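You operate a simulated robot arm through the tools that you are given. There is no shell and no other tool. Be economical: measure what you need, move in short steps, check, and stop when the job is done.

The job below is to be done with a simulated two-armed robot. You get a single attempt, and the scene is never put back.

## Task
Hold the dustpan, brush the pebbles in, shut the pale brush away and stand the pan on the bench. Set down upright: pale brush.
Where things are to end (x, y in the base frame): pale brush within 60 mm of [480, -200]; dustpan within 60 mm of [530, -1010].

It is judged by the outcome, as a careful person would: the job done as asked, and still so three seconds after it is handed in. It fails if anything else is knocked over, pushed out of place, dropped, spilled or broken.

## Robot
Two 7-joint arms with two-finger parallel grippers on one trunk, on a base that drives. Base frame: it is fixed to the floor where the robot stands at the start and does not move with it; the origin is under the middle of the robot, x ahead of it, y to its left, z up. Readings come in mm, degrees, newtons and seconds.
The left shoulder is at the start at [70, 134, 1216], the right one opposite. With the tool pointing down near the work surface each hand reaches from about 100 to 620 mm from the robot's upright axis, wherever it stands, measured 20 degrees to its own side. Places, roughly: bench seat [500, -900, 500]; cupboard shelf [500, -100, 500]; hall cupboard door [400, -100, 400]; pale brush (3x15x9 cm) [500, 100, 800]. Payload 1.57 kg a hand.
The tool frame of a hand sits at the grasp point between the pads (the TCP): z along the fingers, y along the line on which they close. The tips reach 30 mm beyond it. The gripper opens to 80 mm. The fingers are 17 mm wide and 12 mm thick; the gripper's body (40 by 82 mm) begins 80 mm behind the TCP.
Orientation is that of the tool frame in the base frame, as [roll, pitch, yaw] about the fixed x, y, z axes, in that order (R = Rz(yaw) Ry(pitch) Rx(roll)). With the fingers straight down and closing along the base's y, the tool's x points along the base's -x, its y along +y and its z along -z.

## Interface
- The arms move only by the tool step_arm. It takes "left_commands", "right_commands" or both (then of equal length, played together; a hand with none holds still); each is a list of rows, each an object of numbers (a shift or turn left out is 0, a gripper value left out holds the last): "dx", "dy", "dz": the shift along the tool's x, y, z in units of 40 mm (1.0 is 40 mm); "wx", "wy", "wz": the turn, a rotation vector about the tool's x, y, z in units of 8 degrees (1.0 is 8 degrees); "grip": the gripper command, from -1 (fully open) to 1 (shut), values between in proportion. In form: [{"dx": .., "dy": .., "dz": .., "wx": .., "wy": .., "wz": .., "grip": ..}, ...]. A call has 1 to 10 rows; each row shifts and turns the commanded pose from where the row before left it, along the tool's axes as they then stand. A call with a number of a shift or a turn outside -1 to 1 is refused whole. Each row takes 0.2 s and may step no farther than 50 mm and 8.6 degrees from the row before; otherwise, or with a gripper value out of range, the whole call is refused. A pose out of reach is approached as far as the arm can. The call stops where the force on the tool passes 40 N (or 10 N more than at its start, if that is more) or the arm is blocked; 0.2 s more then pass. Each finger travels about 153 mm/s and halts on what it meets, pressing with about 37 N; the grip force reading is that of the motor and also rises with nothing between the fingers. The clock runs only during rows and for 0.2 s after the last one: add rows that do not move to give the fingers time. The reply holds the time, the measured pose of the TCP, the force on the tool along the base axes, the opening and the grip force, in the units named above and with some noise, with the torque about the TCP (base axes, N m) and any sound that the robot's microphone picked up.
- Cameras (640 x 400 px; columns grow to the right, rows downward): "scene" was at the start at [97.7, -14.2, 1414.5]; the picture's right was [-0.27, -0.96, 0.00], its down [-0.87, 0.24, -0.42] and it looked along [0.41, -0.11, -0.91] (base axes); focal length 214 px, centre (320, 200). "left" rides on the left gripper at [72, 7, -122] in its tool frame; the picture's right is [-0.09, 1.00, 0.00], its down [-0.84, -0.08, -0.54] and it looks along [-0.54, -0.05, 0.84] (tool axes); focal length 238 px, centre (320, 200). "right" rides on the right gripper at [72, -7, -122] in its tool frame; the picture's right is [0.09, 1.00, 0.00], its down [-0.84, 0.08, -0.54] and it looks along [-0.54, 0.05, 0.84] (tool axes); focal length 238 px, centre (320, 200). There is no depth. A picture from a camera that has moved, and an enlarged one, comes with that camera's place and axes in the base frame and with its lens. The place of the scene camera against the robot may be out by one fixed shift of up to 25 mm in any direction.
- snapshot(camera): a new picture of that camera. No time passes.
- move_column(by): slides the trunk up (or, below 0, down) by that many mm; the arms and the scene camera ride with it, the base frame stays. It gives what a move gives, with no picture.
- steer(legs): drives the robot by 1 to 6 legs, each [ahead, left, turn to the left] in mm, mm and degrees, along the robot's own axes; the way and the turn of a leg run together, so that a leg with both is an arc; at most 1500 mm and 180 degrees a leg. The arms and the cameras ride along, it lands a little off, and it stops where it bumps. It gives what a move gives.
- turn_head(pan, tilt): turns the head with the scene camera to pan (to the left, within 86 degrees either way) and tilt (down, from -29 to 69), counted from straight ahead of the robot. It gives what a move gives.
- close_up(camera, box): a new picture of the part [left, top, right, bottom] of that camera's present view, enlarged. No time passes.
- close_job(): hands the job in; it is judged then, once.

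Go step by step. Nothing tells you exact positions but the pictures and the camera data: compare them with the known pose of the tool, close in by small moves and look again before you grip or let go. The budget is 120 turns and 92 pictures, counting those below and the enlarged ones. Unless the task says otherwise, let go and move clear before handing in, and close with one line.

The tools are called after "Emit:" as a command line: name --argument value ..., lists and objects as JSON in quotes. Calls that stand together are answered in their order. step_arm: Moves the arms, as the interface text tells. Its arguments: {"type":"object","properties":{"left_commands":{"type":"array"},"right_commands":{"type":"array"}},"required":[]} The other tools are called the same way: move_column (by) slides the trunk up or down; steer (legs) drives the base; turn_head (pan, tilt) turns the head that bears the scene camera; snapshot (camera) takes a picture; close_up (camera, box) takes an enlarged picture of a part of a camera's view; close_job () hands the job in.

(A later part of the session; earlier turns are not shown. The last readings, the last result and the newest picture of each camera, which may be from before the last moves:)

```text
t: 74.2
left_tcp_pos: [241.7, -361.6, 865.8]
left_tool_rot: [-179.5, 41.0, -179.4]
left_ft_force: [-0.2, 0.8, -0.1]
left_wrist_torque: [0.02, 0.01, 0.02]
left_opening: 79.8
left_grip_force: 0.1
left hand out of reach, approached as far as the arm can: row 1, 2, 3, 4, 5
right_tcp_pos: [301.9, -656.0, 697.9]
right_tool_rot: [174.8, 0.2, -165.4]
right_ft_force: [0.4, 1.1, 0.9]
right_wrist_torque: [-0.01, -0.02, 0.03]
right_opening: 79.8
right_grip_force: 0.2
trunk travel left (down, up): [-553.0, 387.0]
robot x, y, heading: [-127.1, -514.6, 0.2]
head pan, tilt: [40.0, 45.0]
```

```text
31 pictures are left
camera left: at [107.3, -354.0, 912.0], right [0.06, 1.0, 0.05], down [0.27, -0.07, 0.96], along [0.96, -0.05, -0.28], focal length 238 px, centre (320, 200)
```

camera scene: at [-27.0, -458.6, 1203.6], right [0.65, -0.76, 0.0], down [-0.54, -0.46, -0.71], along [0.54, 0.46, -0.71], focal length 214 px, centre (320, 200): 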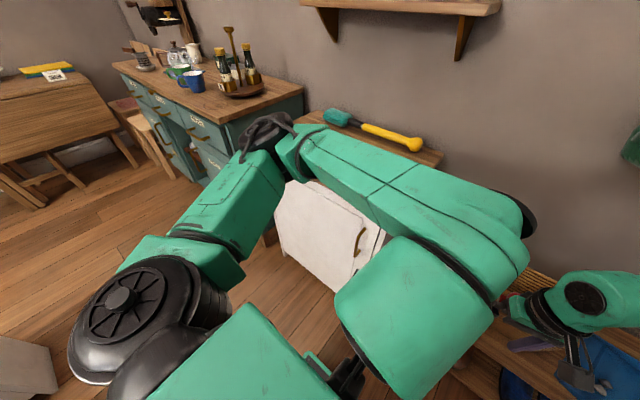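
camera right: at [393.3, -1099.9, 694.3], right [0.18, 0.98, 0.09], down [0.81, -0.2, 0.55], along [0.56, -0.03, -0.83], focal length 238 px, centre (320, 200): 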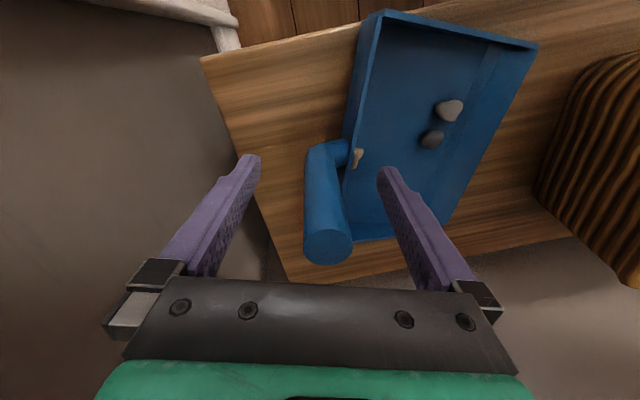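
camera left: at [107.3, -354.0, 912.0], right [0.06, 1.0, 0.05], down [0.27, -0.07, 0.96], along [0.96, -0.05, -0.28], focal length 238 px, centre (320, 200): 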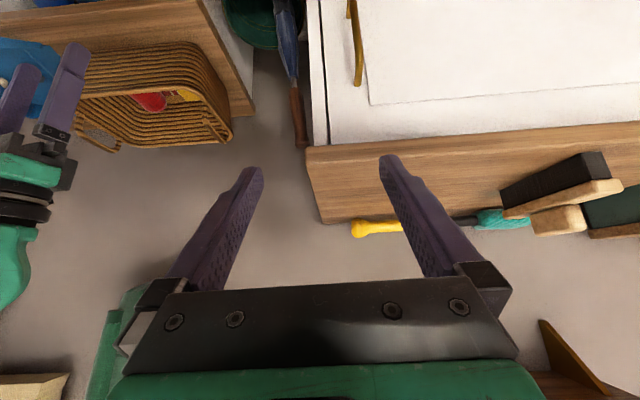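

The left elbow would sit in the door's swing. Better: turn the robot left ~40° and use the right arm for the door. First I'll raise the left hand and pitch the right one.

Emit:
step_arm --left_commands '[{"dx": -0.6, "dz": -0.7}, {"dx": -0.6, "dz": -0.7}, {"dx": -0.6, "dz": -0.7}, {"dx": -0.6, "dz": -0.7}, {"dx": -0.6, "dz": -0.7}, {}, {}, {}, {}, {}]' --right_commands '[{"dz": -0.75}, {"dz": -0.75}, {"wz": 0.9}, {"wz": 0.9}, {"wy": -1}, {"wy": -1}, {"wy": -1}, {"wy": -1}, {"wy": -1}, {}]'

Emit:
steer --legs '[[0, 0, 40]]'

Emit:
turn_head --pan 0 --tilt 50

Emit:
snapshot --camera "scene"

Emit:
snapshot --camera "right"

```text
t: 76.4
left_tcp_pos: [239.3, -360.9, 1052.6]
left_tool_rot: [-179.6, 41.2, -179.4]
left_ft_force: [0.5, -0.5, 0.3]
left_wrist_torque: [0.0, 0.0, 0.02]
left_opening: 80.2
left_grip_force: 0.1
right_tcp_pos: [302.7, -660.2, 756.6]
right_tool_rot: [173.4, 38.9, 176.0]
right_ft_force: [0.3, -0.5, 0.4]
right_wrist_torque: [0.02, 0.0, -0.01]
right_opening: 79.8
right_grip_force: 0.1
trunk travel left (down, up): [-553.0, 387.0]
robot x, y, heading: [-126.8, -513.4, 0.4]
head pan, tilt: [40.0, 45.0]
```

```text
t: 78.6
left_tcp_pos: [57.9, -163.7, 1053.0]
left_tool_rot: [-179.5, 41.1, -139.9]
left_ft_force: [-0.3, -1.1, -0.4]
left_wrist_torque: [0.02, 0.02, 0.0]
left_opening: 80.1
left_grip_force: 0.1
right_tcp_pos: [298.5, -353.7, 756.7]
right_tool_rot: [173.4, 38.8, -144.5]
right_ft_force: [0.1, 0.9, 0.0]
right_wrist_torque: [0.0, 0.02, -0.02]
right_opening: 79.9
right_grip_force: 0.0
trunk travel left (down, up): [-553.0, 387.0]
robot x, y, heading: [-130.6, -512.7, 39.4]
head pan, tilt: [40.0, 45.0]
```

```text
t: 79.7
left_tcp_pos: [58.5, -163.4, 1053.3]
left_tool_rot: [-179.5, 41.1, -140.0]
left_ft_force: [-0.3, -0.9, -0.2]
left_wrist_torque: [0.0, 0.01, -0.01]
left_opening: 80.0
left_grip_force: 0.0
right_tcp_pos: [298.7, -353.4, 756.3]
right_tool_rot: [173.5, 38.8, -144.5]
right_ft_force: [-0.1, -0.1, 0.8]
right_wrist_torque: [0.04, 0.02, 0.01]
right_opening: 80.0
right_grip_force: 0.2
trunk travel left (down, up): [-553.0, 387.0]
robot x, y, heading: [-128.3, -513.0, 39.8]
head pan, tilt: [0.0, 50.0]
```

```text
30 pictures are left
camera scene: at [-41.2, -430.1, 1196.7], right [0.64, -0.77, 0.0], down [-0.59, -0.49, -0.64], along [0.49, 0.41, -0.77], focal length 214 px, centre (320, 200)
```

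scene: 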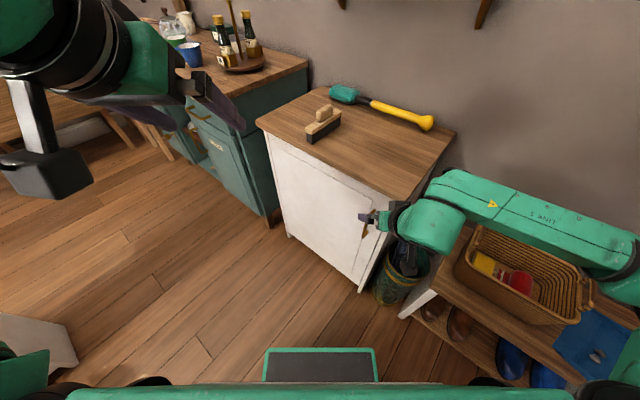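

```text
29 pictures are left
camera right: at [201.5, -445.6, 805.3], right [-0.69, 0.72, 0.03], down [0.24, 0.19, 0.95], along [0.68, 0.66, -0.31], focal length 238 px, centre (320, 200)
```

right: 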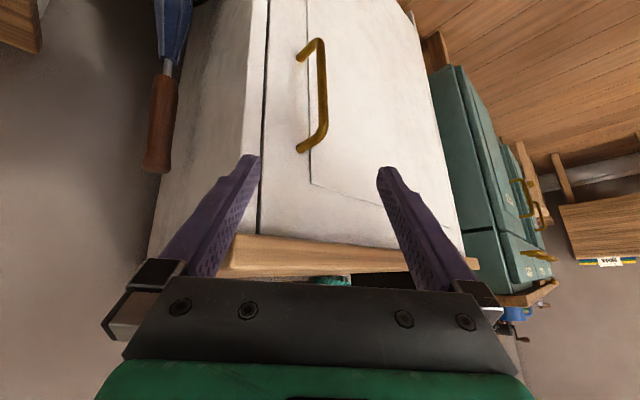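

The right hand now faces the handle squarely. Turn it ~20° to be squarer to the door, narrow the opening to 40 mm and come close.

Emit:
step_arm --right_commands '[{"wx": 0.52, "wy": -0.07, "wz": 0.65, "grip": 0.0}, {"wx": 0.52, "wy": -0.07, "wz": 0.65}, {"wx": 0.52, "wy": -0.07, "wz": 0.65}, {"dx": 0.5, "dy": 0.2, "dz": 0.7}, {"dx": 0.5, "dy": 0.2, "dz": 0.7}, {"dz": 0.6}, {}]'

Emit:
snapshot --camera "right"

```text
t: 81.3
left_tcp_pos: [59.0, -163.6, 1052.7]
left_tool_rot: [-179.3, 41.0, -140.0]
left_ft_force: [0.0, 0.1, 0.5]
left_wrist_torque: [-0.02, 0.01, 0.0]
left_opening: 79.8
left_grip_force: 0.0
right_tcp_pos: [306.7, -323.5, 671.8]
right_tool_rot: [173.4, 38.6, -164.6]
right_ft_force: [0.4, -1.3, -0.3]
right_wrist_torque: [0.0, 0.02, 0.0]
right_opening: 40.1
right_grip_force: 0.1
trunk travel left (down, up): [-553.0, 387.0]
robot x, y, heading: [-129.8, -513.8, 39.7]
head pan, tilt: [0.0, 50.0]
```

```text
28 pictures are left
camera right: at [184.2, -378.0, 720.3], right [-0.4, 0.92, 0.03], down [0.3, 0.1, 0.95], along [0.87, 0.39, -0.31], focal length 238 px, centre (320, 200)
```

right: 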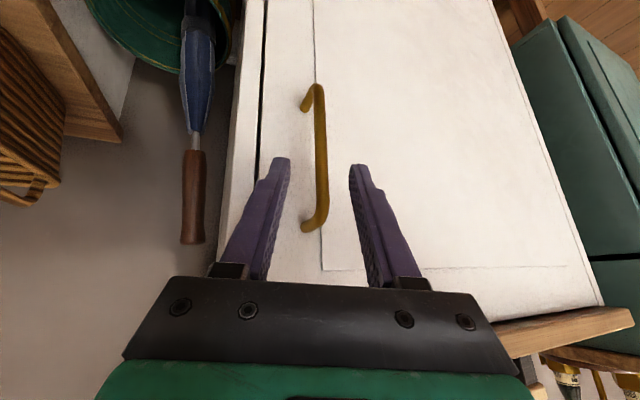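

Emit:
step_arm --right_commands '[{"dz": 0.35}, {"dz": 0.35}, {"grip": 1}, {"grip": 1}, {"grip": 1}]'

Emit:
snapshot --camera "right"

```text
t: 82.5
left_tcp_pos: [58.9, -161.3, 1052.6]
left_tool_rot: [-179.4, 41.1, -139.9]
left_ft_force: [-1.1, -0.1, 0.1]
left_wrist_torque: [0.02, -0.01, 0.0]
left_opening: 80.0
left_grip_force: 0.1
right_tcp_pos: [323.1, -315.1, 649.7]
right_tool_rot: [173.4, 38.6, -164.5]
right_ft_force: [-1.8, 6.6, 0.6]
right_wrist_torque: [-0.59, -0.25, 0.1]
right_opening: 11.4
right_grip_force: 29.3
trunk travel left (down, up): [-553.0, 387.0]
robot x, y, heading: [-126.8, -513.4, 39.7]
head pan, tilt: [0.0, 50.0]
```

```text
27 pictures are left
camera right: at [200.4, -369.7, 698.9], right [-0.4, 0.91, 0.03], down [0.3, 0.1, 0.95], along [0.87, 0.39, -0.31], focal length 238 px, centre (320, 200)
```

right: 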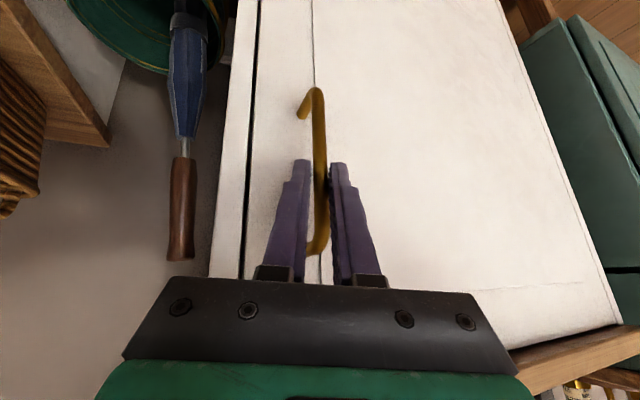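

The bar is gripped. Pull gently to test.

Emit:
step_arm --right_commands '[{"dx": 0.22, "dy": 0.12, "dz": -0.16}, {"dx": 0.43, "dy": 0.25, "dz": -0.32}, {"dx": 0.43, "dy": 0.27, "dz": -0.32}]'

Emit:
snapshot --camera "scene"

```text
t: 83.3
left_tcp_pos: [59.0, -159.5, 1052.1]
left_tool_rot: [-179.2, 40.9, -139.8]
left_ft_force: [0.8, -0.6, -0.9]
left_wrist_torque: [0.03, 0.01, -0.03]
left_opening: 80.0
left_grip_force: 0.1
right_tcp_pos: [264.8, -308.5, 650.3]
right_tool_rot: [173.3, 38.6, -164.6]
right_ft_force: [4.2, 22.9, 4.6]
right_wrist_torque: [-0.39, 0.02, 0.24]
right_opening: 11.4
right_grip_force: 29.8
trunk travel left (down, up): [-553.0, 387.0]
robot x, y, heading: [-130.7, -511.3, 39.9]
head pan, tilt: [0.0, 50.0]
```

```text
26 pictures are left
camera scene: at [-41.1, -425.9, 1196.4], right [0.64, -0.77, 0.0], down [-0.59, -0.49, -0.64], along [0.49, 0.41, -0.77], focal length 214 px, centre (320, 200)
```

scene: 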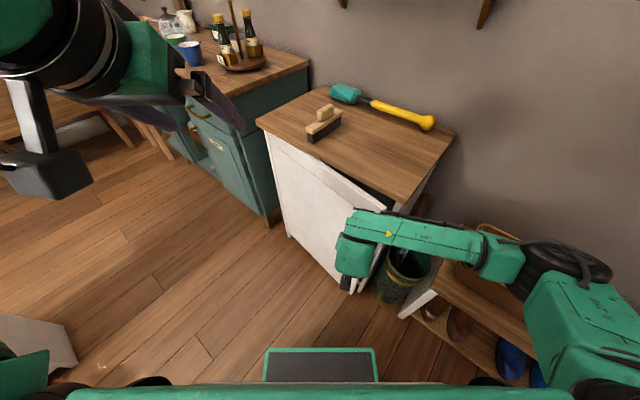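

Door is swinging. Continue along the arc to about 25°.

Emit:
step_arm --right_commands '[{"dy": 0.06}, {"dx": 0.478, "dy": 0.42, "dz": -0.337}, {"dx": 0.471, "dy": 0.444, "dz": -0.33}, {"dx": 0.448, "dy": 0.48, "dz": -0.308}, {"dx": 0.525, "dy": 0.654, "dz": -0.351}]'

```text
t: 84.5
left_tcp_pos: [56.8, -162.8, 1053.1]
left_tool_rot: [-179.3, 41.2, -139.9]
left_ft_force: [-0.3, 0.1, -0.2]
left_wrist_torque: [-0.03, -0.04, -0.04]
left_opening: 80.0
left_grip_force: 0.0
right_tcp_pos: [146.0, -266.3, 649.8]
right_tool_rot: [173.7, 38.4, -164.5]
right_ft_force: [-3.2, -7.5, 8.0]
right_wrist_torque: [-0.93, 0.34, -0.08]
right_opening: 11.2
right_grip_force: 29.1
trunk travel left (down, up): [-553.0, 387.0]
robot x, y, heading: [-128.6, -512.8, 39.4]
head pan, tilt: [0.0, 50.0]
```

Emit:
step_arm --right_commands '[{"dx": 0.48, "dy": 0.7, "dz": -0.31, "wx": 0.39, "wy": -0.055, "wz": 0.48}, {"dx": 0.48, "dy": 0.7, "dz": -0.31, "wx": 0.39, "wy": -0.055, "wz": 0.48}, {"dx": 0.48, "dy": 0.7, "dz": -0.31, "wx": 0.39, "wy": -0.055, "wz": 0.48}, {"dx": 0.48, "dy": 0.7, "dz": -0.31, "wx": 0.39, "wy": -0.055, "wz": 0.48}]'

Emit:
snapshot --camera "scene"

```text
t: 85.5
left_tcp_pos: [56.7, -167.5, 1054.5]
left_tool_rot: [-179.6, 41.3, -139.9]
left_ft_force: [0.7, 0.0, -0.3]
left_wrist_torque: [0.01, 0.03, 0.01]
left_opening: 79.9
left_grip_force: 0.0
right_tcp_pos: [63.0, -188.5, 656.8]
right_tool_rot: [173.7, 38.5, 174.5]
right_ft_force: [-16.5, -17.0, 10.5]
right_wrist_torque: [-0.75, -0.15, 0.04]
right_opening: 11.9
right_grip_force: 29.3
right hand out of reach, approached as far as the arm can: row 4
trunk travel left (down, up): [-553.0, 387.0]
robot x, y, heading: [-131.6, -516.1, 39.8]
head pan, tilt: [0.0, 50.0]
stopped in row 4 (right hand): the force on the tool passed its limit (the readings are from after the stop); the commanded pose is now the measured one
```

```text
25 pictures are left
camera scene: at [-43.5, -434.8, 1197.7], right [0.64, -0.77, 0.0], down [-0.59, -0.49, -0.65], along [0.5, 0.41, -0.76], focal length 214 px, centre (320, 200)
```

scene: 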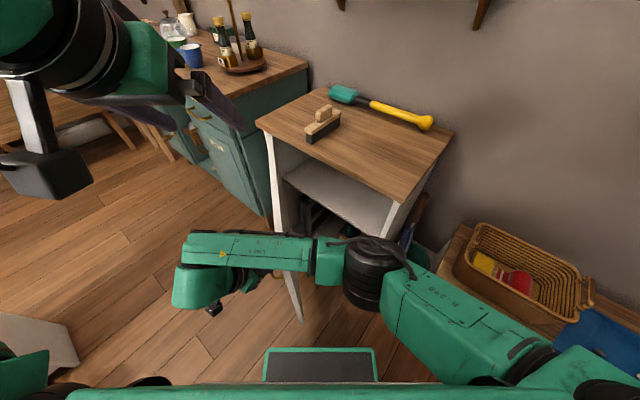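

Door is about 42° open. Release, withdraw and lift over the door's top to push it from the inside.

Emit:
step_arm --right_commands '[{"grip": 0.2}, {"grip": 0.0}, {"dz": -0.8}, {"dz": -0.9}, {"dz": -0.9}, {}]'

Emit:
move_column --by 140

Emit:
snapshot --camera "scene"

```text
t: 86.9
left_tcp_pos: [57.0, -162.8, 1053.1]
left_tool_rot: [-179.3, 41.1, -139.9]
left_ft_force: [0.5, -0.1, 0.2]
left_wrist_torque: [-0.02, -0.02, -0.01]
left_opening: 79.9
left_grip_force: 0.0
right_tcp_pos: [55.2, -190.3, 678.6]
right_tool_rot: [174.0, 38.9, 173.8]
right_ft_force: [0.3, 0.1, -0.9]
right_wrist_torque: [-0.02, 0.01, -0.02]
right_opening: 40.1
right_grip_force: 0.0
right hand out of reach, approached as far as the arm can: row 3, 4, 5
trunk travel left (down, up): [-553.0, 387.0]
robot x, y, heading: [-130.7, -511.8, 39.3]
head pan, tilt: [0.0, 50.0]
```

```text
t: 88.6
left_tcp_pos: [59.4, -162.7, 1191.8]
left_tool_rot: [-179.4, 41.2, -139.9]
left_ft_force: [-0.5, -0.1, 0.1]
left_wrist_torque: [0.04, 0.01, 0.02]
left_opening: 79.9
left_grip_force: 0.1
right_tcp_pos: [54.0, -190.6, 816.8]
right_tool_rot: [174.0, 39.1, 173.9]
right_ft_force: [-0.2, 0.3, 0.0]
right_wrist_torque: [0.02, 0.0, -0.02]
right_opening: 39.9
right_grip_force: 0.0
trunk travel left (down, up): [-693.0, 247.0]
robot x, y, heading: [-134.7, -511.9, 39.7]
head pan, tilt: [0.0, 50.0]
```

```text
24 pictures are left
camera scene: at [-41.7, -430.1, 1336.6], right [0.64, -0.77, 0.0], down [-0.59, -0.49, -0.64], along [0.49, 0.41, -0.77], focal length 214 px, centre (320, 200)
```

scene: 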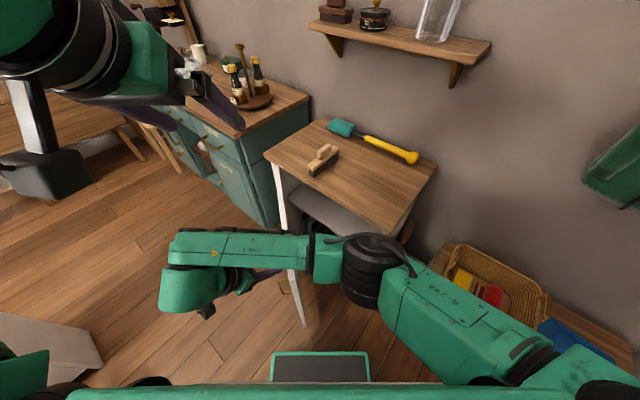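

Emit:
step_arm --right_commands '[{"dx": -0.47, "dz": -0.58, "grip": 1}, {"dx": -0.55, "dy": -0.41, "dz": 0.4}, {"dx": -0.55, "dy": -0.41, "dz": 0.4}, {"dx": -0.55, "dy": -0.41, "dz": 0.4}, {"dx": -0.55, "dy": -0.41, "dz": 0.4}, {}]'

Emit:
move_column --by -150

Emit:
snapshot --camera "scene"

Emit:
snapshot --camera "right"

```text
t: 90.0
left_tcp_pos: [56.2, -163.5, 1192.9]
left_tool_rot: [-179.4, 41.0, -139.8]
left_ft_force: [0.2, -1.4, 0.3]
left_wrist_torque: [0.01, -0.02, 0.0]
left_opening: 79.9
left_grip_force: 0.0
right_tcp_pos: [152.0, -259.5, 851.1]
right_tool_rot: [173.5, 38.4, 174.7]
right_ft_force: [-0.1, 0.4, -0.7]
right_wrist_torque: [-0.04, 0.02, 0.01]
right_opening: 0.0
right_grip_force: 21.2
trunk travel left (down, up): [-693.0, 247.0]
robot x, y, heading: [-127.2, -512.5, 40.0]
head pan, tilt: [0.0, 50.0]
```

```text
t: 91.4
left_tcp_pos: [56.4, -163.6, 1059.0]
left_tool_rot: [-179.5, 41.1, -139.9]
left_ft_force: [0.4, -0.4, -0.4]
left_wrist_torque: [0.02, 0.01, 0.0]
left_opening: 79.9
left_grip_force: 0.2
right_tcp_pos: [151.4, -259.2, 719.9]
right_tool_rot: [172.8, 38.3, 174.2]
right_ft_force: [-3.7, -3.2, 9.4]
right_wrist_torque: [0.29, 0.48, 0.26]
right_opening: 0.0
right_grip_force: 21.6
trunk travel left (down, up): [-560.0, 380.0]
robot x, y, heading: [-127.8, -512.9, 39.6]
head pan, tilt: [0.0, 50.0]
stopped: the force on the tool passed its limit (the readings are from after the stop); the commanded pose is now the measured one
```

```text
23 pictures are left
camera scene: at [-42.5, -431.2, 1202.5], right [0.64, -0.77, 0.0], down [-0.59, -0.49, -0.64], along [0.5, 0.41, -0.77], focal length 214 px, centre (320, 200)
```

scene: 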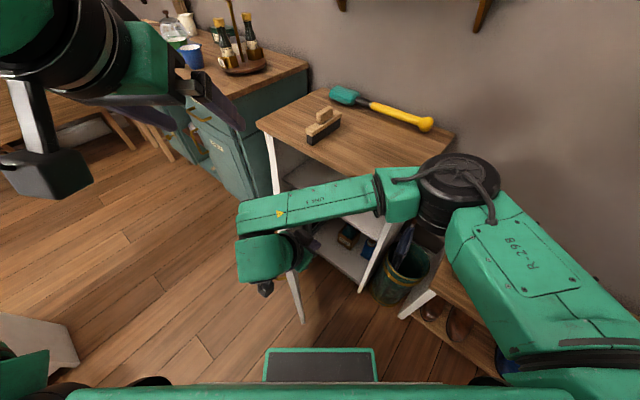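

```text
22 pictures are left
camera right: at [17.2, -266.2, 770.0], right [-0.05, 1.0, 0.04], down [0.32, -0.02, 0.95], along [0.95, 0.06, -0.32], focal length 238 px, centre (320, 200)
```

right: 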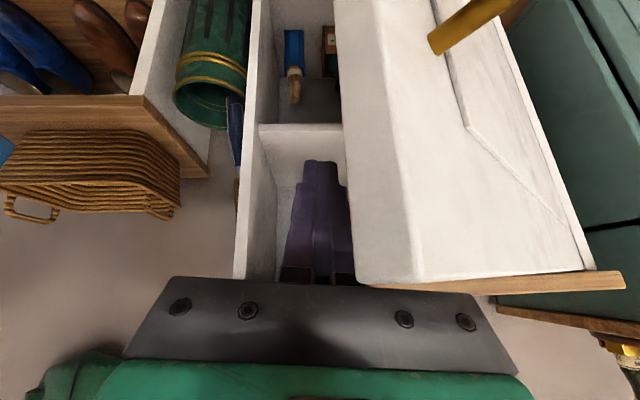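

The gripper's body touched the door's top edge. Raise, yaw the hand left ~45° so that it comes from the robot's side, and shift it inward.

Emit:
move_column --by 110

Emit:
step_arm --right_commands '[{"wx": -0.59, "wy": 0.076, "wz": -0.72}, {"wx": -0.59, "wy": 0.076, "wz": -0.72}, {"wx": -0.59, "wy": 0.076, "wz": -0.72}, {"wx": -0.59, "wy": 0.076, "wz": -0.72}, {"wx": -0.59, "wy": 0.076, "wz": -0.72}, {"wx": -0.59, "wy": 0.076, "wz": -0.72}, {}]'

Emit:
snapshot --camera "right"

```text
t: 92.8
left_tcp_pos: [59.0, -163.6, 1168.5]
left_tool_rot: [-179.5, 41.0, -139.8]
left_ft_force: [0.4, 0.3, -0.6]
left_wrist_torque: [0.01, 0.01, 0.01]
left_opening: 80.2
left_grip_force: 0.0
right_tcp_pos: [151.5, -257.9, 829.6]
right_tool_rot: [173.0, 38.3, 174.3]
right_ft_force: [-0.6, 0.2, 0.3]
right_wrist_torque: [0.0, -0.02, 0.03]
right_opening: 0.1
right_grip_force: 21.7
trunk travel left (down, up): [-670.0, 270.0]
robot x, y, heading: [-129.4, -510.3, 39.6]
head pan, tilt: [0.0, 50.0]
```

```text
t: 94.4
left_tcp_pos: [57.7, -161.7, 1169.2]
left_tool_rot: [-179.4, 41.0, -139.7]
left_ft_force: [-0.4, 0.0, -0.2]
left_wrist_torque: [0.04, 0.02, -0.04]
left_opening: 80.0
left_grip_force: 0.1
right_tcp_pos: [151.1, -258.6, 830.3]
right_tool_rot: [172.5, 39.1, -141.1]
right_ft_force: [-0.4, 0.3, 0.3]
right_wrist_torque: [-0.02, -0.01, 0.06]
right_opening: 0.0
right_grip_force: 21.1
trunk travel left (down, up): [-670.0, 270.0]
robot x, y, heading: [-131.2, -513.2, 39.9]
head pan, tilt: [0.0, 50.0]
```

```text
21 pictures are left
camera right: at [62.2, -356.6, 878.3], right [-0.74, 0.67, 0.04], down [0.23, 0.2, 0.95], along [0.63, 0.71, -0.3], focal length 238 px, centre (320, 200)
```

right: 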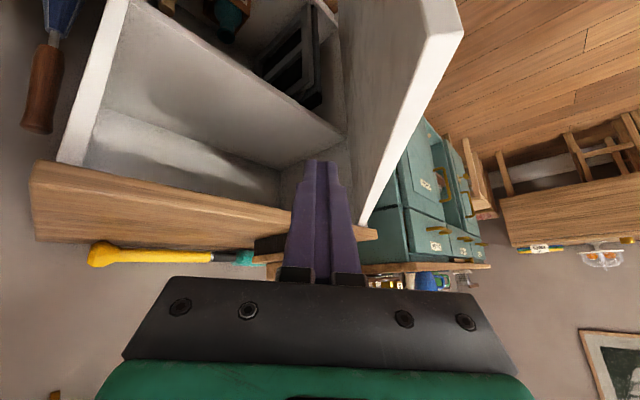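

Emit:
move_column --by -130

Emit:
step_arm --right_commands '[{"dy": 0.8}, {"dy": 0.9}, {"dy": 0.9}, {"dy": 0.9}, {"dy": 0.9}]'

Emit:
snapshot --camera "scene"

```text
t: 96.0
left_tcp_pos: [57.1, -163.8, 1039.9]
left_tool_rot: [-179.5, 41.1, -139.9]
left_ft_force: [0.1, -0.3, 0.2]
left_wrist_torque: [-0.02, 0.0, -0.01]
left_opening: 80.1
left_grip_force: 0.1
right_tcp_pos: [152.1, -257.4, 700.8]
right_tool_rot: [172.5, 39.2, -141.3]
right_ft_force: [-0.1, 0.6, -0.2]
right_wrist_torque: [0.0, 0.04, -0.03]
right_opening: 0.1
right_grip_force: 21.4
trunk travel left (down, up): [-540.0, 400.0]
robot x, y, heading: [-130.3, -511.1, 39.5]
head pan, tilt: [0.0, 50.0]
```

```text
t: 97.2
left_tcp_pos: [57.2, -162.5, 1038.8]
left_tool_rot: [-179.4, 41.1, -139.8]
left_ft_force: [0.0, 0.4, -0.3]
left_wrist_torque: [0.03, 0.0, -0.03]
left_opening: 80.1
left_grip_force: 0.1
right_tcp_pos: [30.7, -129.5, 719.6]
right_tool_rot: [172.6, 39.2, -141.2]
right_ft_force: [0.0, 0.7, -0.1]
right_wrist_torque: [0.02, 0.01, -0.03]
right_opening: 0.0
right_grip_force: 21.4
trunk travel left (down, up): [-540.0, 400.0]
robot x, y, heading: [-128.8, -510.2, 39.7]
head pan, tilt: [0.0, 50.0]
```

```text
20 pictures are left
camera scene: at [-42.5, -429.6, 1182.8], right [0.64, -0.77, 0.0], down [-0.59, -0.49, -0.64], along [0.5, 0.41, -0.77], focal length 214 px, centre (320, 200)
```

scene: 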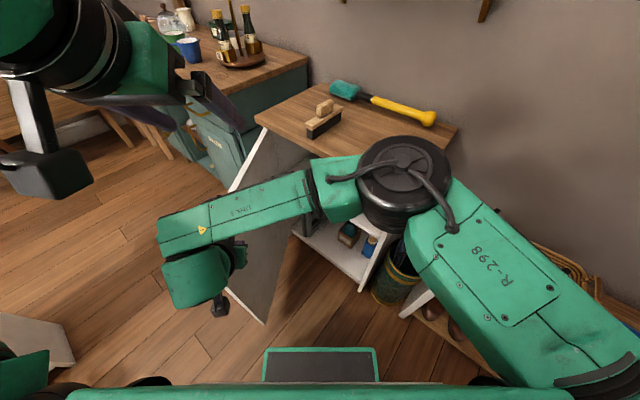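

Emit:
step_arm --right_commands '[{"dy": 0.9, "dx": -0.3, "dz": 0.25}, {"dy": 0.9, "dx": -0.3, "dz": 0.25}, {"dy": 0.9, "dx": -0.3, "dz": 0.25}, {"dy": 0.9, "dx": -0.3, "dz": 0.25}, {"dy": 0.9, "dx": -0.3, "dz": 0.25}]'

Emit:
snapshot --camera "scene"

```text
t: 98.4
left_tcp_pos: [57.0, -163.5, 1038.6]
left_tool_rot: [-179.5, 41.0, -139.9]
left_ft_force: [-0.6, -0.3, -0.2]
left_wrist_torque: [0.04, -0.01, 0.03]
left_opening: 80.0
left_grip_force: 0.0
right_tcp_pos: [40.5, -59.9, 726.5]
right_tool_rot: [172.4, 39.0, -141.4]
right_ft_force: [-0.5, 0.0, 0.3]
right_wrist_torque: [-0.01, 0.01, 0.01]
right_opening: 0.0
right_grip_force: 21.2
right hand out of reach, approached as far as the arm can: row 2, 3, 4, 5
trunk travel left (down, up): [-540.0, 400.0]
robot x, y, heading: [-129.1, -515.6, 39.4]
head pan, tilt: [0.0, 50.0]
```

```text
19 pictures are left
camera scene: at [-41.7, -430.2, 1182.8], right [0.64, -0.77, 0.0], down [-0.59, -0.49, -0.64], along [0.49, 0.41, -0.77], focal length 214 px, centre (320, 200)
```

scene: 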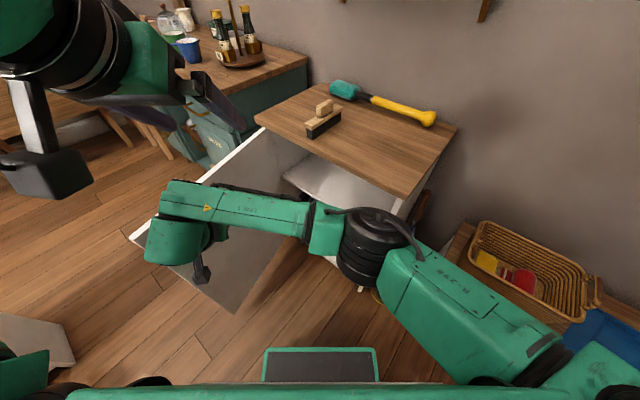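

The door is about 78° open, enough. Now lift clear, tuck the right arm, and bring the robot square to the counter so the left arm can pick up the brush with a forward-pitched tool.

Emit:
move_column --by 200

Emit:
step_arm --right_commands '[{"dy": -1}, {"dy": -1}, {"dy": -1}, {"dy": -1}, {"dy": -1}, {"dy": -1}, {"dy": -1}, {"dy": -1}, {"dy": -1}, {}]'

Emit:
steer --legs '[[0, 0, -39.5], [70, 183, 0]]'

Emit:
snapshot --camera "left"

```text
t: 100.6
left_tcp_pos: [57.9, -162.8, 1239.4]
left_tool_rot: [-179.5, 41.0, -139.8]
left_ft_force: [-0.1, -0.1, 0.1]
left_wrist_torque: [-0.03, 0.01, 0.0]
left_opening: 79.9
left_grip_force: 0.1
right_tcp_pos: [41.1, -59.8, 925.7]
right_tool_rot: [172.3, 39.0, -141.3]
right_ft_force: [1.3, -0.3, -0.2]
right_wrist_torque: [0.04, 0.01, -0.02]
right_opening: 0.1
right_grip_force: 20.9
trunk travel left (down, up): [-740.0, 200.0]
robot x, y, heading: [-125.7, -516.3, 40.1]
head pan, tilt: [0.0, 50.0]
```

```text
t: 102.8
left_tcp_pos: [56.8, -162.2, 1238.7]
left_tool_rot: [-179.4, 41.1, -139.8]
left_ft_force: [-0.8, 1.2, 0.2]
left_wrist_torque: [-0.03, 0.02, 0.02]
left_opening: 80.0
left_grip_force: 0.0
right_tcp_pos: [284.4, -319.6, 892.0]
right_tool_rot: [172.4, 39.0, -141.3]
right_ft_force: [0.0, 0.6, -0.6]
right_wrist_torque: [-0.03, -0.01, -0.02]
right_opening: 0.0
right_grip_force: 21.6
trunk travel left (down, up): [-740.0, 200.0]
robot x, y, heading: [-128.4, -514.2, 39.7]
head pan, tilt: [0.0, 50.0]
```

```text
t: 106.2
left_tcp_pos: [313.6, -183.1, 1238.2]
left_tool_rot: [-179.6, 41.1, 179.4]
left_ft_force: [0.7, -1.0, -0.4]
left_wrist_torque: [0.02, 0.0, -0.02]
left_opening: 79.7
left_grip_force: 0.1
right_tcp_pos: [384.9, -450.6, 891.6]
right_tool_rot: [172.3, 39.1, 178.0]
right_ft_force: [1.4, -0.3, -0.8]
right_wrist_torque: [-0.02, 0.02, 0.0]
right_opening: 0.0
right_grip_force: 20.8
trunk travel left (down, up): [-740.0, 200.0]
robot x, y, heading: [-52.8, -326.1, -1.2]
head pan, tilt: [0.0, 50.0]
```

```text
18 pictures are left
camera left: at [178.5, -172.9, 1284.2], right [0.08, 0.99, 0.05], down [0.27, -0.08, 0.96], along [0.96, -0.07, -0.28], focal length 238 px, centre (320, 200)
```

left: 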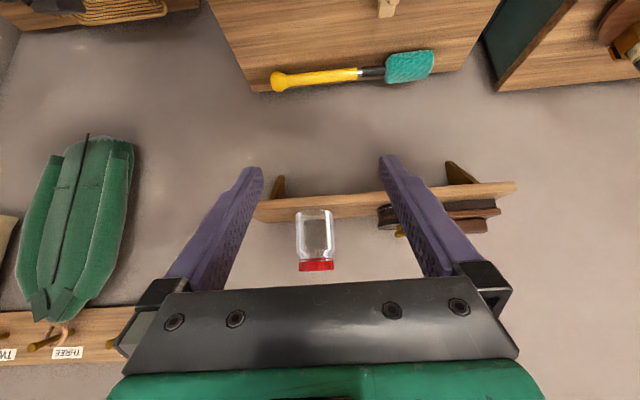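

Emit:
step_arm --left_commands '[{"dx": 0.495, "dz": 0.93, "dy": 0.51}, {"dx": 0.495, "dz": 0.93, "dy": 0.51}, {"dx": 0.495, "dz": 0.93, "dy": 0.51}, {"dx": 0.495, "dz": 0.93, "dy": 0.51}, {"dx": 0.495, "dz": 0.93, "dy": 0.51}, {"dx": 0.495, "dz": 0.93, "dy": 0.51}, {"wy": -0.8}, {}]'

Emit:
snapshot --camera "left"

```text
t: 108.0
left_tcp_pos: [374.3, -58.9, 990.5]
left_tool_rot: [-179.5, 47.6, 179.5]
left_ft_force: [0.4, -0.4, 0.1]
left_wrist_torque: [0.0, 0.0, 0.02]
left_opening: 80.3
left_grip_force: 0.0
right_tcp_pos: [382.4, -448.8, 893.0]
right_tool_rot: [172.3, 38.9, 177.9]
right_ft_force: [-0.1, -0.2, 0.3]
right_wrist_torque: [0.01, 0.0, 0.02]
right_opening: 0.2
right_grip_force: 21.6
trunk travel left (down, up): [-740.0, 200.0]
robot x, y, heading: [-56.3, -325.1, -0.9]
head pan, tilt: [0.0, 50.0]
```

```text
17 pictures are left
camera left: at [234.9, -49.7, 1021.2], right [0.08, 1.0, 0.06], down [0.17, -0.07, 0.98], along [0.98, -0.07, -0.17], focal length 238 px, centre (320, 200)
```

left: 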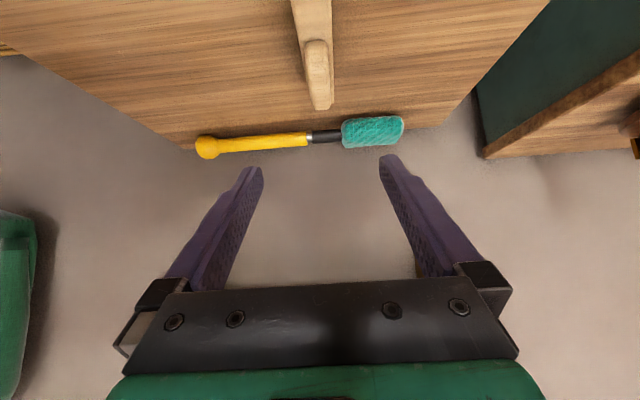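

Emit:
close_up --camera "left" --box '[240, 0, 400, 120]'

```text
3.33 times, centred on (320, 60) of left
camera zoom: at [234.9, -49.7, 1021.2], right [0.08, 1.0, 0.06], down [0.17, -0.07, 0.98], along [0.98, -0.07, -0.17], focal length 794 px, centre (320, 667)
```

zoom: 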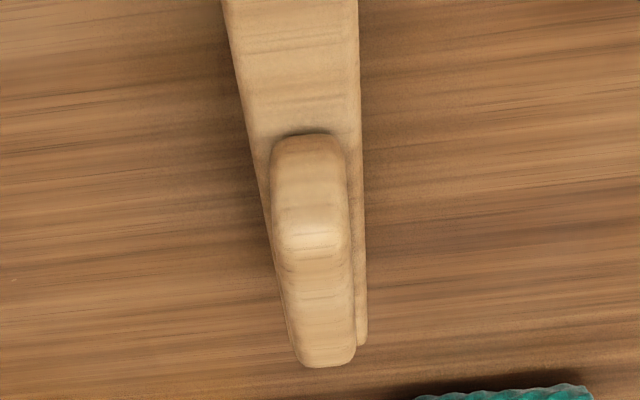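

The grip block is at x 405–463, y −58. Move onto it and close.

Emit:
step_arm --left_commands '[{"dx": 0.26, "dz": 0.69}, {"dx": 0.26, "dz": 0.69}, {"dx": 0.26, "dz": 0.69}, {"dx": 0.26, "dz": 0.69}, {}, {"grip": 1}, {"grip": 1}, {"grip": 1}]'

Emit:
snapshot --camera "left"

```text
t: 109.8
left_tcp_pos: [426.3, -63.0, 886.7]
left_tool_rot: [-179.4, 47.5, 179.6]
left_ft_force: [-0.6, 0.2, 2.2]
left_wrist_torque: [0.0, -0.15, 0.01]
left_opening: 19.7
left_grip_force: 33.1
right_tcp_pos: [383.5, -450.0, 891.5]
right_tool_rot: [172.4, 39.1, 177.9]
right_ft_force: [0.8, -0.5, -1.0]
right_wrist_torque: [0.01, -0.02, -0.04]
right_opening: 0.0
right_grip_force: 21.2
trunk travel left (down, up): [-740.0, 200.0]
robot x, y, heading: [-55.1, -329.2, -0.8]
head pan, tilt: [0.0, 50.0]
```

```text
15 pictures are left
camera left: at [287.0, -53.5, 916.5], right [0.08, 1.0, 0.06], down [0.16, -0.07, 0.98], along [0.98, -0.07, -0.17], focal length 238 px, centre (320, 200)
```

left: 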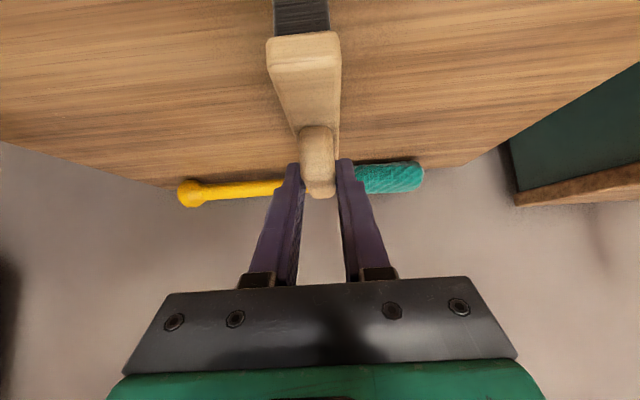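

The brush is held with the pitched tool. Lift it, retract the right arm, then back off and strafe to line up with the opening.

Emit:
step_arm --left_commands '[{"dx": -0.37, "dz": -0.34}, {"dx": -0.37, "dz": -0.34}, {"dx": -0.37, "dz": -0.34}, {}, {}, {}, {}]' --right_commands '[{"dz": -0.9, "dx": 0.09}, {"dz": -0.9, "dx": 0.09}, {"dz": -0.9, "dx": 0.09}, {"dz": -0.9, "dx": 0.09}, {"dz": -0.9, "dx": 0.09}, {"dz": -0.9, "dx": 0.09}, {}]'

Emit:
steer --legs '[[-200, 0, 0], [0, -140, 0.9]]'

Emit:
move_column --by -310

Emit:
snapshot --camera "scene"

Emit:
snapshot --camera "left"

```text
t: 111.4
left_tcp_pos: [426.8, -62.8, 947.7]
left_tool_rot: [-179.4, 47.4, 179.6]
left_ft_force: [-0.1, 0.3, -0.9]
left_wrist_torque: [0.03, -0.01, 0.0]
left_opening: 19.1
left_grip_force: 33.5
right_tcp_pos: [321.6, -459.5, 952.3]
right_tool_rot: [172.4, 39.0, 178.0]
right_ft_force: [-0.2, 0.3, -0.1]
right_wrist_torque: [-0.03, -0.02, 0.02]
right_opening: 0.0
right_grip_force: 21.0
right hand out of reach, approached as far as the arm can: row 3, 4, 5, 6
trunk travel left (down, up): [-740.0, 200.0]
robot x, y, heading: [-57.1, -327.3, -1.0]
head pan, tilt: [0.0, 50.0]
```

```text
t: 114.0
left_tcp_pos: [224.3, -191.0, 946.0]
left_tool_rot: [-179.3, 47.3, -179.6]
left_ft_force: [0.6, -0.1, -1.7]
left_wrist_torque: [0.0, 0.02, -0.02]
left_opening: 19.5
left_grip_force: 33.5
right_tcp_pos: [122.7, -589.5, 952.8]
right_tool_rot: [172.5, 39.0, 178.7]
right_ft_force: [-0.6, -1.0, 0.0]
right_wrist_torque: [-0.01, -0.04, 0.02]
right_opening: 0.2
right_grip_force: 21.9
trunk travel left (down, up): [-740.0, 200.0]
robot x, y, heading: [-259.0, -461.8, -0.2]
head pan, tilt: [0.0, 50.0]
```

```text
t: 117.0
left_tcp_pos: [223.4, -193.1, 637.0]
left_tool_rot: [-179.4, 47.4, -179.8]
left_ft_force: [0.0, -0.3, -1.1]
left_wrist_torque: [0.0, 0.01, 0.01]
left_opening: 19.6
left_grip_force: 33.5
right_tcp_pos: [123.1, -589.7, 642.7]
right_tool_rot: [172.4, 39.0, 178.7]
right_ft_force: [0.9, -0.1, -0.7]
right_wrist_torque: [0.02, -0.02, 0.01]
right_opening: 0.1
right_grip_force: 21.4
trunk travel left (down, up): [-430.0, 510.0]
robot x, y, heading: [-251.5, -462.9, -0.1]
head pan, tilt: [0.0, 50.0]
```

```text
14 pictures are left
camera scene: at [-140.4, -460.3, 1072.8], right [-0.01, -1.0, 0.0], down [-0.77, 0.0, -0.64], along [0.64, 0.0, -0.77], focal length 214 px, centre (320, 200)
```

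scene: 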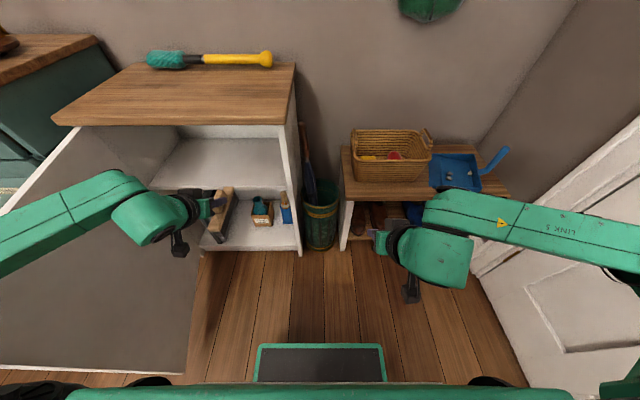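

```text
13 pictures are left
camera left: at [84.5, -183.9, 667.3], right [0.07, 1.0, 0.06], down [0.17, -0.07, 0.98], along [0.98, -0.05, -0.17], focal length 238 px, centre (320, 200)
```

left: 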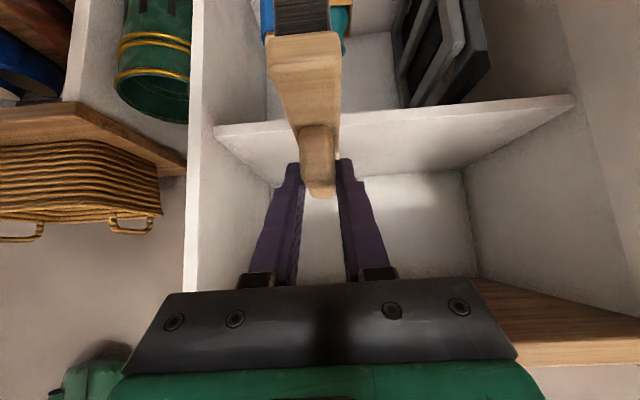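

Emit:
turn_head --pan 45 --tilt 45

Emit:
snapshot --camera "scene"

```text
t: 118.2
left_tcp_pos: [222.6, -192.3, 637.1]
left_tool_rot: [-179.4, 47.4, -179.8]
left_ft_force: [-0.4, -0.2, -1.8]
left_wrist_torque: [0.01, 0.02, 0.03]
left_opening: 19.5
left_grip_force: 33.1
right_tcp_pos: [122.9, -590.1, 642.3]
right_tool_rot: [172.4, 39.0, 178.7]
right_ft_force: [0.2, 0.6, 0.3]
right_wrist_torque: [0.0, 0.02, 0.0]
right_opening: 0.0
right_grip_force: 21.2
trunk travel left (down, up): [-430.0, 510.0]
robot x, y, heading: [-254.9, -464.5, -0.0]
head pan, tilt: [45.0, 45.0]
```

```text
12 pictures are left
camera scene: at [-159.5, -402.7, 1079.6], right [0.7, -0.71, 0.0], down [-0.5, -0.5, -0.71], along [0.5, 0.5, -0.71], focal length 214 px, centre (320, 200)
```

scene: 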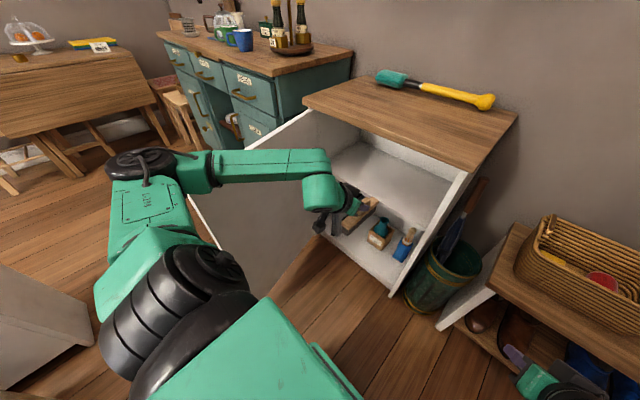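

The elbow clears the door. I'll raise 10 mm and drive forward in stages.

Emit:
move_column --by 10

Emit:
steer --legs '[[125, -5, 0]]'

Emit:
turn_head --pan 20 --tilt 30

Emit:
snapshot --camera "scene"

Emit:
snapshot --camera "left"

```text
t: 118.7
left_tcp_pos: [223.2, -191.9, 647.4]
left_tool_rot: [-179.3, 47.5, -179.8]
left_ft_force: [-0.9, -0.2, -1.2]
left_wrist_torque: [-0.03, 0.0, -0.04]
left_opening: 19.3
left_grip_force: 33.7
right_tcp_pos: [123.6, -589.8, 650.7]
right_tool_rot: [172.5, 39.0, 178.7]
right_ft_force: [-0.2, -0.1, 0.3]
right_wrist_torque: [-0.02, 0.0, -0.02]
right_opening: 0.0
right_grip_force: 21.1
trunk travel left (down, up): [-440.0, 500.0]
robot x, y, heading: [-258.0, -462.5, -0.4]
head pan, tilt: [45.0, 45.0]
```

```text
t: 120.0
left_tcp_pos: [348.2, -198.3, 646.6]
left_tool_rot: [-179.3, 47.4, -179.8]
left_ft_force: [0.5, 0.1, -1.8]
left_wrist_torque: [0.01, 0.03, 0.02]
left_opening: 19.0
left_grip_force: 33.7
right_tcp_pos: [247.9, -595.2, 650.7]
right_tool_rot: [172.4, 38.9, 178.7]
right_ft_force: [0.7, -0.8, 0.0]
right_wrist_torque: [0.01, -0.02, -0.02]
right_opening: 0.1
right_grip_force: 21.3
trunk travel left (down, up): [-440.0, 500.0]
robot x, y, heading: [-130.9, -466.6, -0.4]
head pan, tilt: [45.0, 45.0]
```

```text
t: 120.9
left_tcp_pos: [347.8, -197.5, 644.8]
left_tool_rot: [-179.4, 47.5, -179.7]
left_ft_force: [0.2, 0.3, -0.9]
left_wrist_torque: [0.0, 0.02, 0.03]
left_opening: 19.6
left_grip_force: 33.6
right_tcp_pos: [248.2, -595.3, 650.4]
right_tool_rot: [172.3, 39.0, 178.7]
right_ft_force: [0.1, 1.1, 0.0]
right_wrist_torque: [-0.02, 0.01, 0.02]
right_opening: 0.0
right_grip_force: 21.0
trunk travel left (down, up): [-440.0, 500.0]
robot x, y, heading: [-128.0, -465.4, -0.4]
head pan, tilt: [20.0, 30.0]
```

```text
11 pictures are left
camera scene: at [-7.3, -434.8, 1112.2], right [0.34, -0.94, 0.0], down [-0.47, -0.17, -0.87], along [0.81, 0.29, -0.5], focal length 214 px, centre (320, 200)
```

scene: 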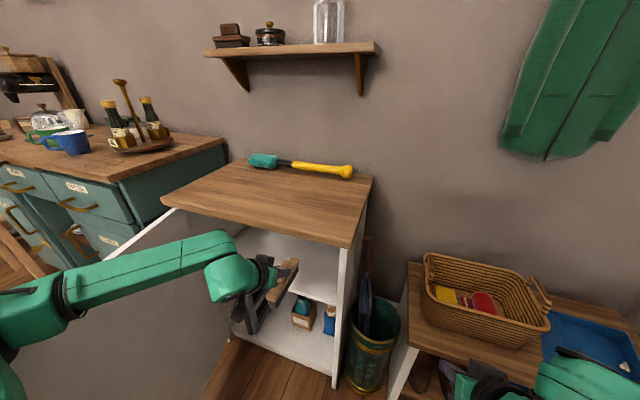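

```text
10 pictures are left
camera left: at [209.3, -189.3, 677.1], right [0.07, 1.0, 0.06], down [0.17, -0.07, 0.98], along [0.98, -0.05, -0.17], focal length 238 px, centre (320, 200)
```

left: 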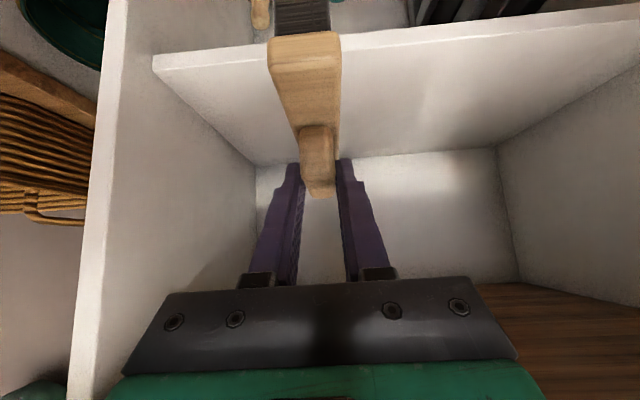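

The shelf's front edge is at x≈405, top z≈507. To keep the wrist clear of the counter edge I'll place the brush centre at about x=453. Lower 20 mm and advance.

Emit:
move_column --by -22

Emit:
steer --legs '[[98, 0, 0.3]]'

Emit:
snapshot --camera "scene"

Emit:
snapshot --camera "left"

```text
t: 121.6
left_tcp_pos: [347.8, -198.1, 624.8]
left_tool_rot: [-179.4, 47.4, -179.8]
left_ft_force: [-0.8, 0.7, -1.4]
left_wrist_torque: [-0.02, 0.05, -0.01]
left_opening: 19.3
left_grip_force: 33.6
right_tcp_pos: [247.4, -597.2, 629.4]
right_tool_rot: [172.4, 39.1, 178.8]
right_ft_force: [0.5, -0.1, -0.4]
right_wrist_torque: [-0.02, -0.07, 0.04]
right_opening: 0.0
right_grip_force: 21.6
trunk travel left (down, up): [-418.0, 522.0]
robot x, y, heading: [-129.3, -465.0, -0.2]
head pan, tilt: [20.0, 30.0]
```

```text
t: 122.7
left_tcp_pos: [444.3, -196.2, 625.8]
left_tool_rot: [-179.3, 47.4, -179.5]
left_ft_force: [0.1, -0.3, -1.6]
left_wrist_torque: [-0.02, -0.02, -0.02]
left_opening: 19.1
left_grip_force: 33.1
right_tcp_pos: [345.3, -594.8, 630.0]
right_tool_rot: [172.2, 39.1, 178.9]
right_ft_force: [0.4, -0.1, -1.0]
right_wrist_torque: [-0.02, 0.01, 0.05]
right_opening: 0.0
right_grip_force: 21.2
trunk travel left (down, up): [-418.0, 522.0]
robot x, y, heading: [-34.5, -466.6, 0.1]
head pan, tilt: [20.0, 30.0]
```

```text
9 pictures are left
camera scene: at [90.4, -434.7, 1090.2], right [0.34, -0.94, 0.0], down [-0.47, -0.17, -0.87], along [0.81, 0.29, -0.5], focal length 214 px, centre (320, 200)
```

scene: 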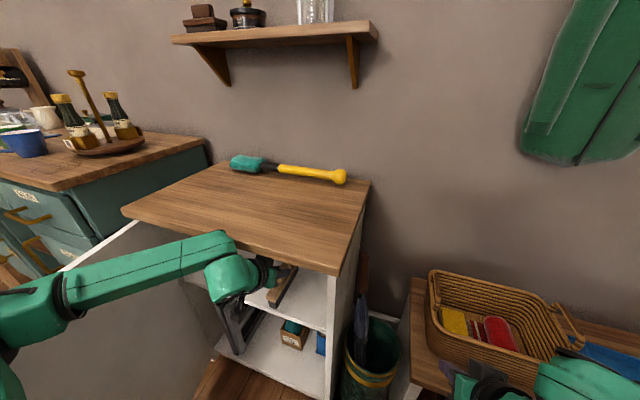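

```text
8 pictures are left
camera left: at [305.9, -188.5, 654.9], right [0.06, 1.0, 0.06], down [0.17, -0.07, 0.98], along [0.98, -0.05, -0.17], focal length 238 px, centre (320, 200)
```

left: 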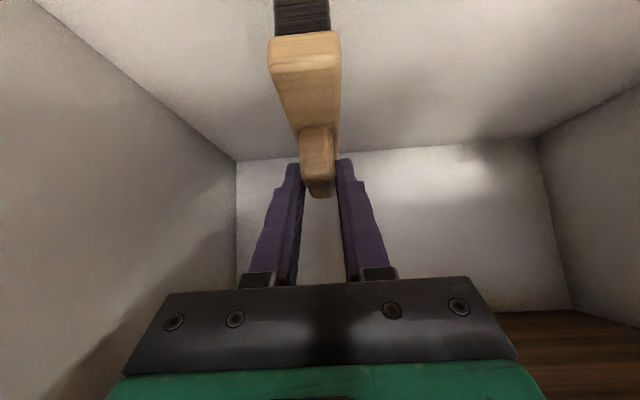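

Inside, the shelf is empty. Lower step by step until the bristles touch.

Emit:
move_column --by -22

Emit:
move_column --by -4

Emit:
move_column --by -3

```text
t: 123.4
left_tcp_pos: [445.0, -196.7, 602.5]
left_tool_rot: [-179.4, 47.4, -179.6]
left_ft_force: [0.8, 0.6, -1.3]
left_wrist_torque: [-0.03, 0.05, -0.01]
left_opening: 19.4
left_grip_force: 33.6
right_tcp_pos: [346.0, -594.3, 608.1]
right_tool_rot: [172.4, 39.1, 178.9]
right_ft_force: [0.1, 0.1, 0.5]
right_wrist_torque: [0.02, -0.02, 0.01]
right_opening: 0.0
right_grip_force: 21.1
trunk travel left (down, up): [-396.0, 544.0]
robot x, y, heading: [-34.2, -467.5, -0.1]
head pan, tilt: [20.0, 30.0]
```

```text
t: 123.9
left_tcp_pos: [444.5, -196.6, 599.3]
left_tool_rot: [-179.3, 47.4, -179.6]
left_ft_force: [0.0, 0.5, -0.6]
left_wrist_torque: [0.01, 0.03, 0.0]
left_opening: 19.4
left_grip_force: 33.5
right_tcp_pos: [345.2, -595.8, 602.3]
right_tool_rot: [172.3, 39.0, 178.9]
right_ft_force: [0.1, 0.4, 0.1]
right_wrist_torque: [-0.01, -0.01, -0.02]
right_opening: 0.2
right_grip_force: 21.0
trunk travel left (down, up): [-392.0, 548.0]
robot x, y, heading: [-37.2, -467.9, -0.1]
head pan, tilt: [20.0, 30.0]
```

```text
t: 124.4
left_tcp_pos: [443.6, -197.1, 595.9]
left_tool_rot: [-179.4, 47.4, -179.4]
left_ft_force: [0.2, 0.0, -1.2]
left_wrist_torque: [0.03, 0.02, -0.03]
left_opening: 19.4
left_grip_force: 33.5
right_tcp_pos: [345.4, -594.1, 601.1]
right_tool_rot: [172.4, 39.1, 179.0]
right_ft_force: [-0.7, 0.3, 0.5]
right_wrist_torque: [0.0, 0.0, -0.01]
right_opening: 0.2
right_grip_force: 21.4
trunk travel left (down, up): [-389.0, 551.0]
robot x, y, heading: [-33.6, -468.6, -0.1]
head pan, tilt: [20.0, 30.0]
```

Emit:
move_column --by -3

Emit:
move_column --by -3

Emit:
move_column --by -3

```text
t: 125.0
left_tcp_pos: [444.1, -196.5, 594.8]
left_tool_rot: [-179.5, 47.7, -179.5]
left_ft_force: [0.6, -0.4, 6.6]
left_wrist_torque: [0.1, 0.3, -0.05]
left_opening: 19.5
left_grip_force: 33.4
right_tcp_pos: [344.3, -595.7, 597.5]
right_tool_rot: [172.3, 39.1, 178.9]
right_ft_force: [0.2, 0.2, 0.6]
right_wrist_torque: [-0.02, 0.01, -0.01]
right_opening: 0.0
right_grip_force: 21.7
trunk travel left (down, up): [-386.0, 554.0]
robot x, y, heading: [-35.8, -464.7, -0.3]
head pan, tilt: [20.0, 30.0]
```

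```text
t: 125.5
left_tcp_pos: [443.6, -197.3, 595.1]
left_tool_rot: [-179.5, 47.9, -179.7]
left_ft_force: [3.1, 0.2, 19.3]
left_wrist_torque: [0.07, 0.16, 0.02]
left_opening: 19.4
left_grip_force: 33.6
right_tcp_pos: [344.3, -595.9, 594.5]
right_tool_rot: [172.3, 39.2, 178.8]
right_ft_force: [-0.4, -0.6, 1.2]
right_wrist_torque: [0.0, 0.0, -0.01]
right_opening: 0.0
right_grip_force: 21.6
trunk travel left (down, up): [-383.0, 557.0]
robot x, y, heading: [-34.7, -465.7, -0.1]
head pan, tilt: [20.0, 30.0]
```

```text
t: 126.0
left_tcp_pos: [444.2, -198.1, 590.9]
left_tool_rot: [-179.6, 48.0, -179.6]
left_ft_force: [5.6, 2.3, 27.5]
left_wrist_torque: [0.14, -0.3, 0.09]
left_opening: 19.8
left_grip_force: 33.7
right_tcp_pos: [344.4, -596.8, 592.2]
right_tool_rot: [172.2, 39.2, 178.8]
right_ft_force: [0.6, 0.6, 1.7]
right_wrist_torque: [0.0, 0.0, 0.0]
right_opening: 0.0
right_grip_force: 21.5
trunk travel left (down, up): [-380.0, 560.0]
robot x, y, heading: [-32.1, -468.8, 0.0]
head pan, tilt: [20.0, 30.0]
```

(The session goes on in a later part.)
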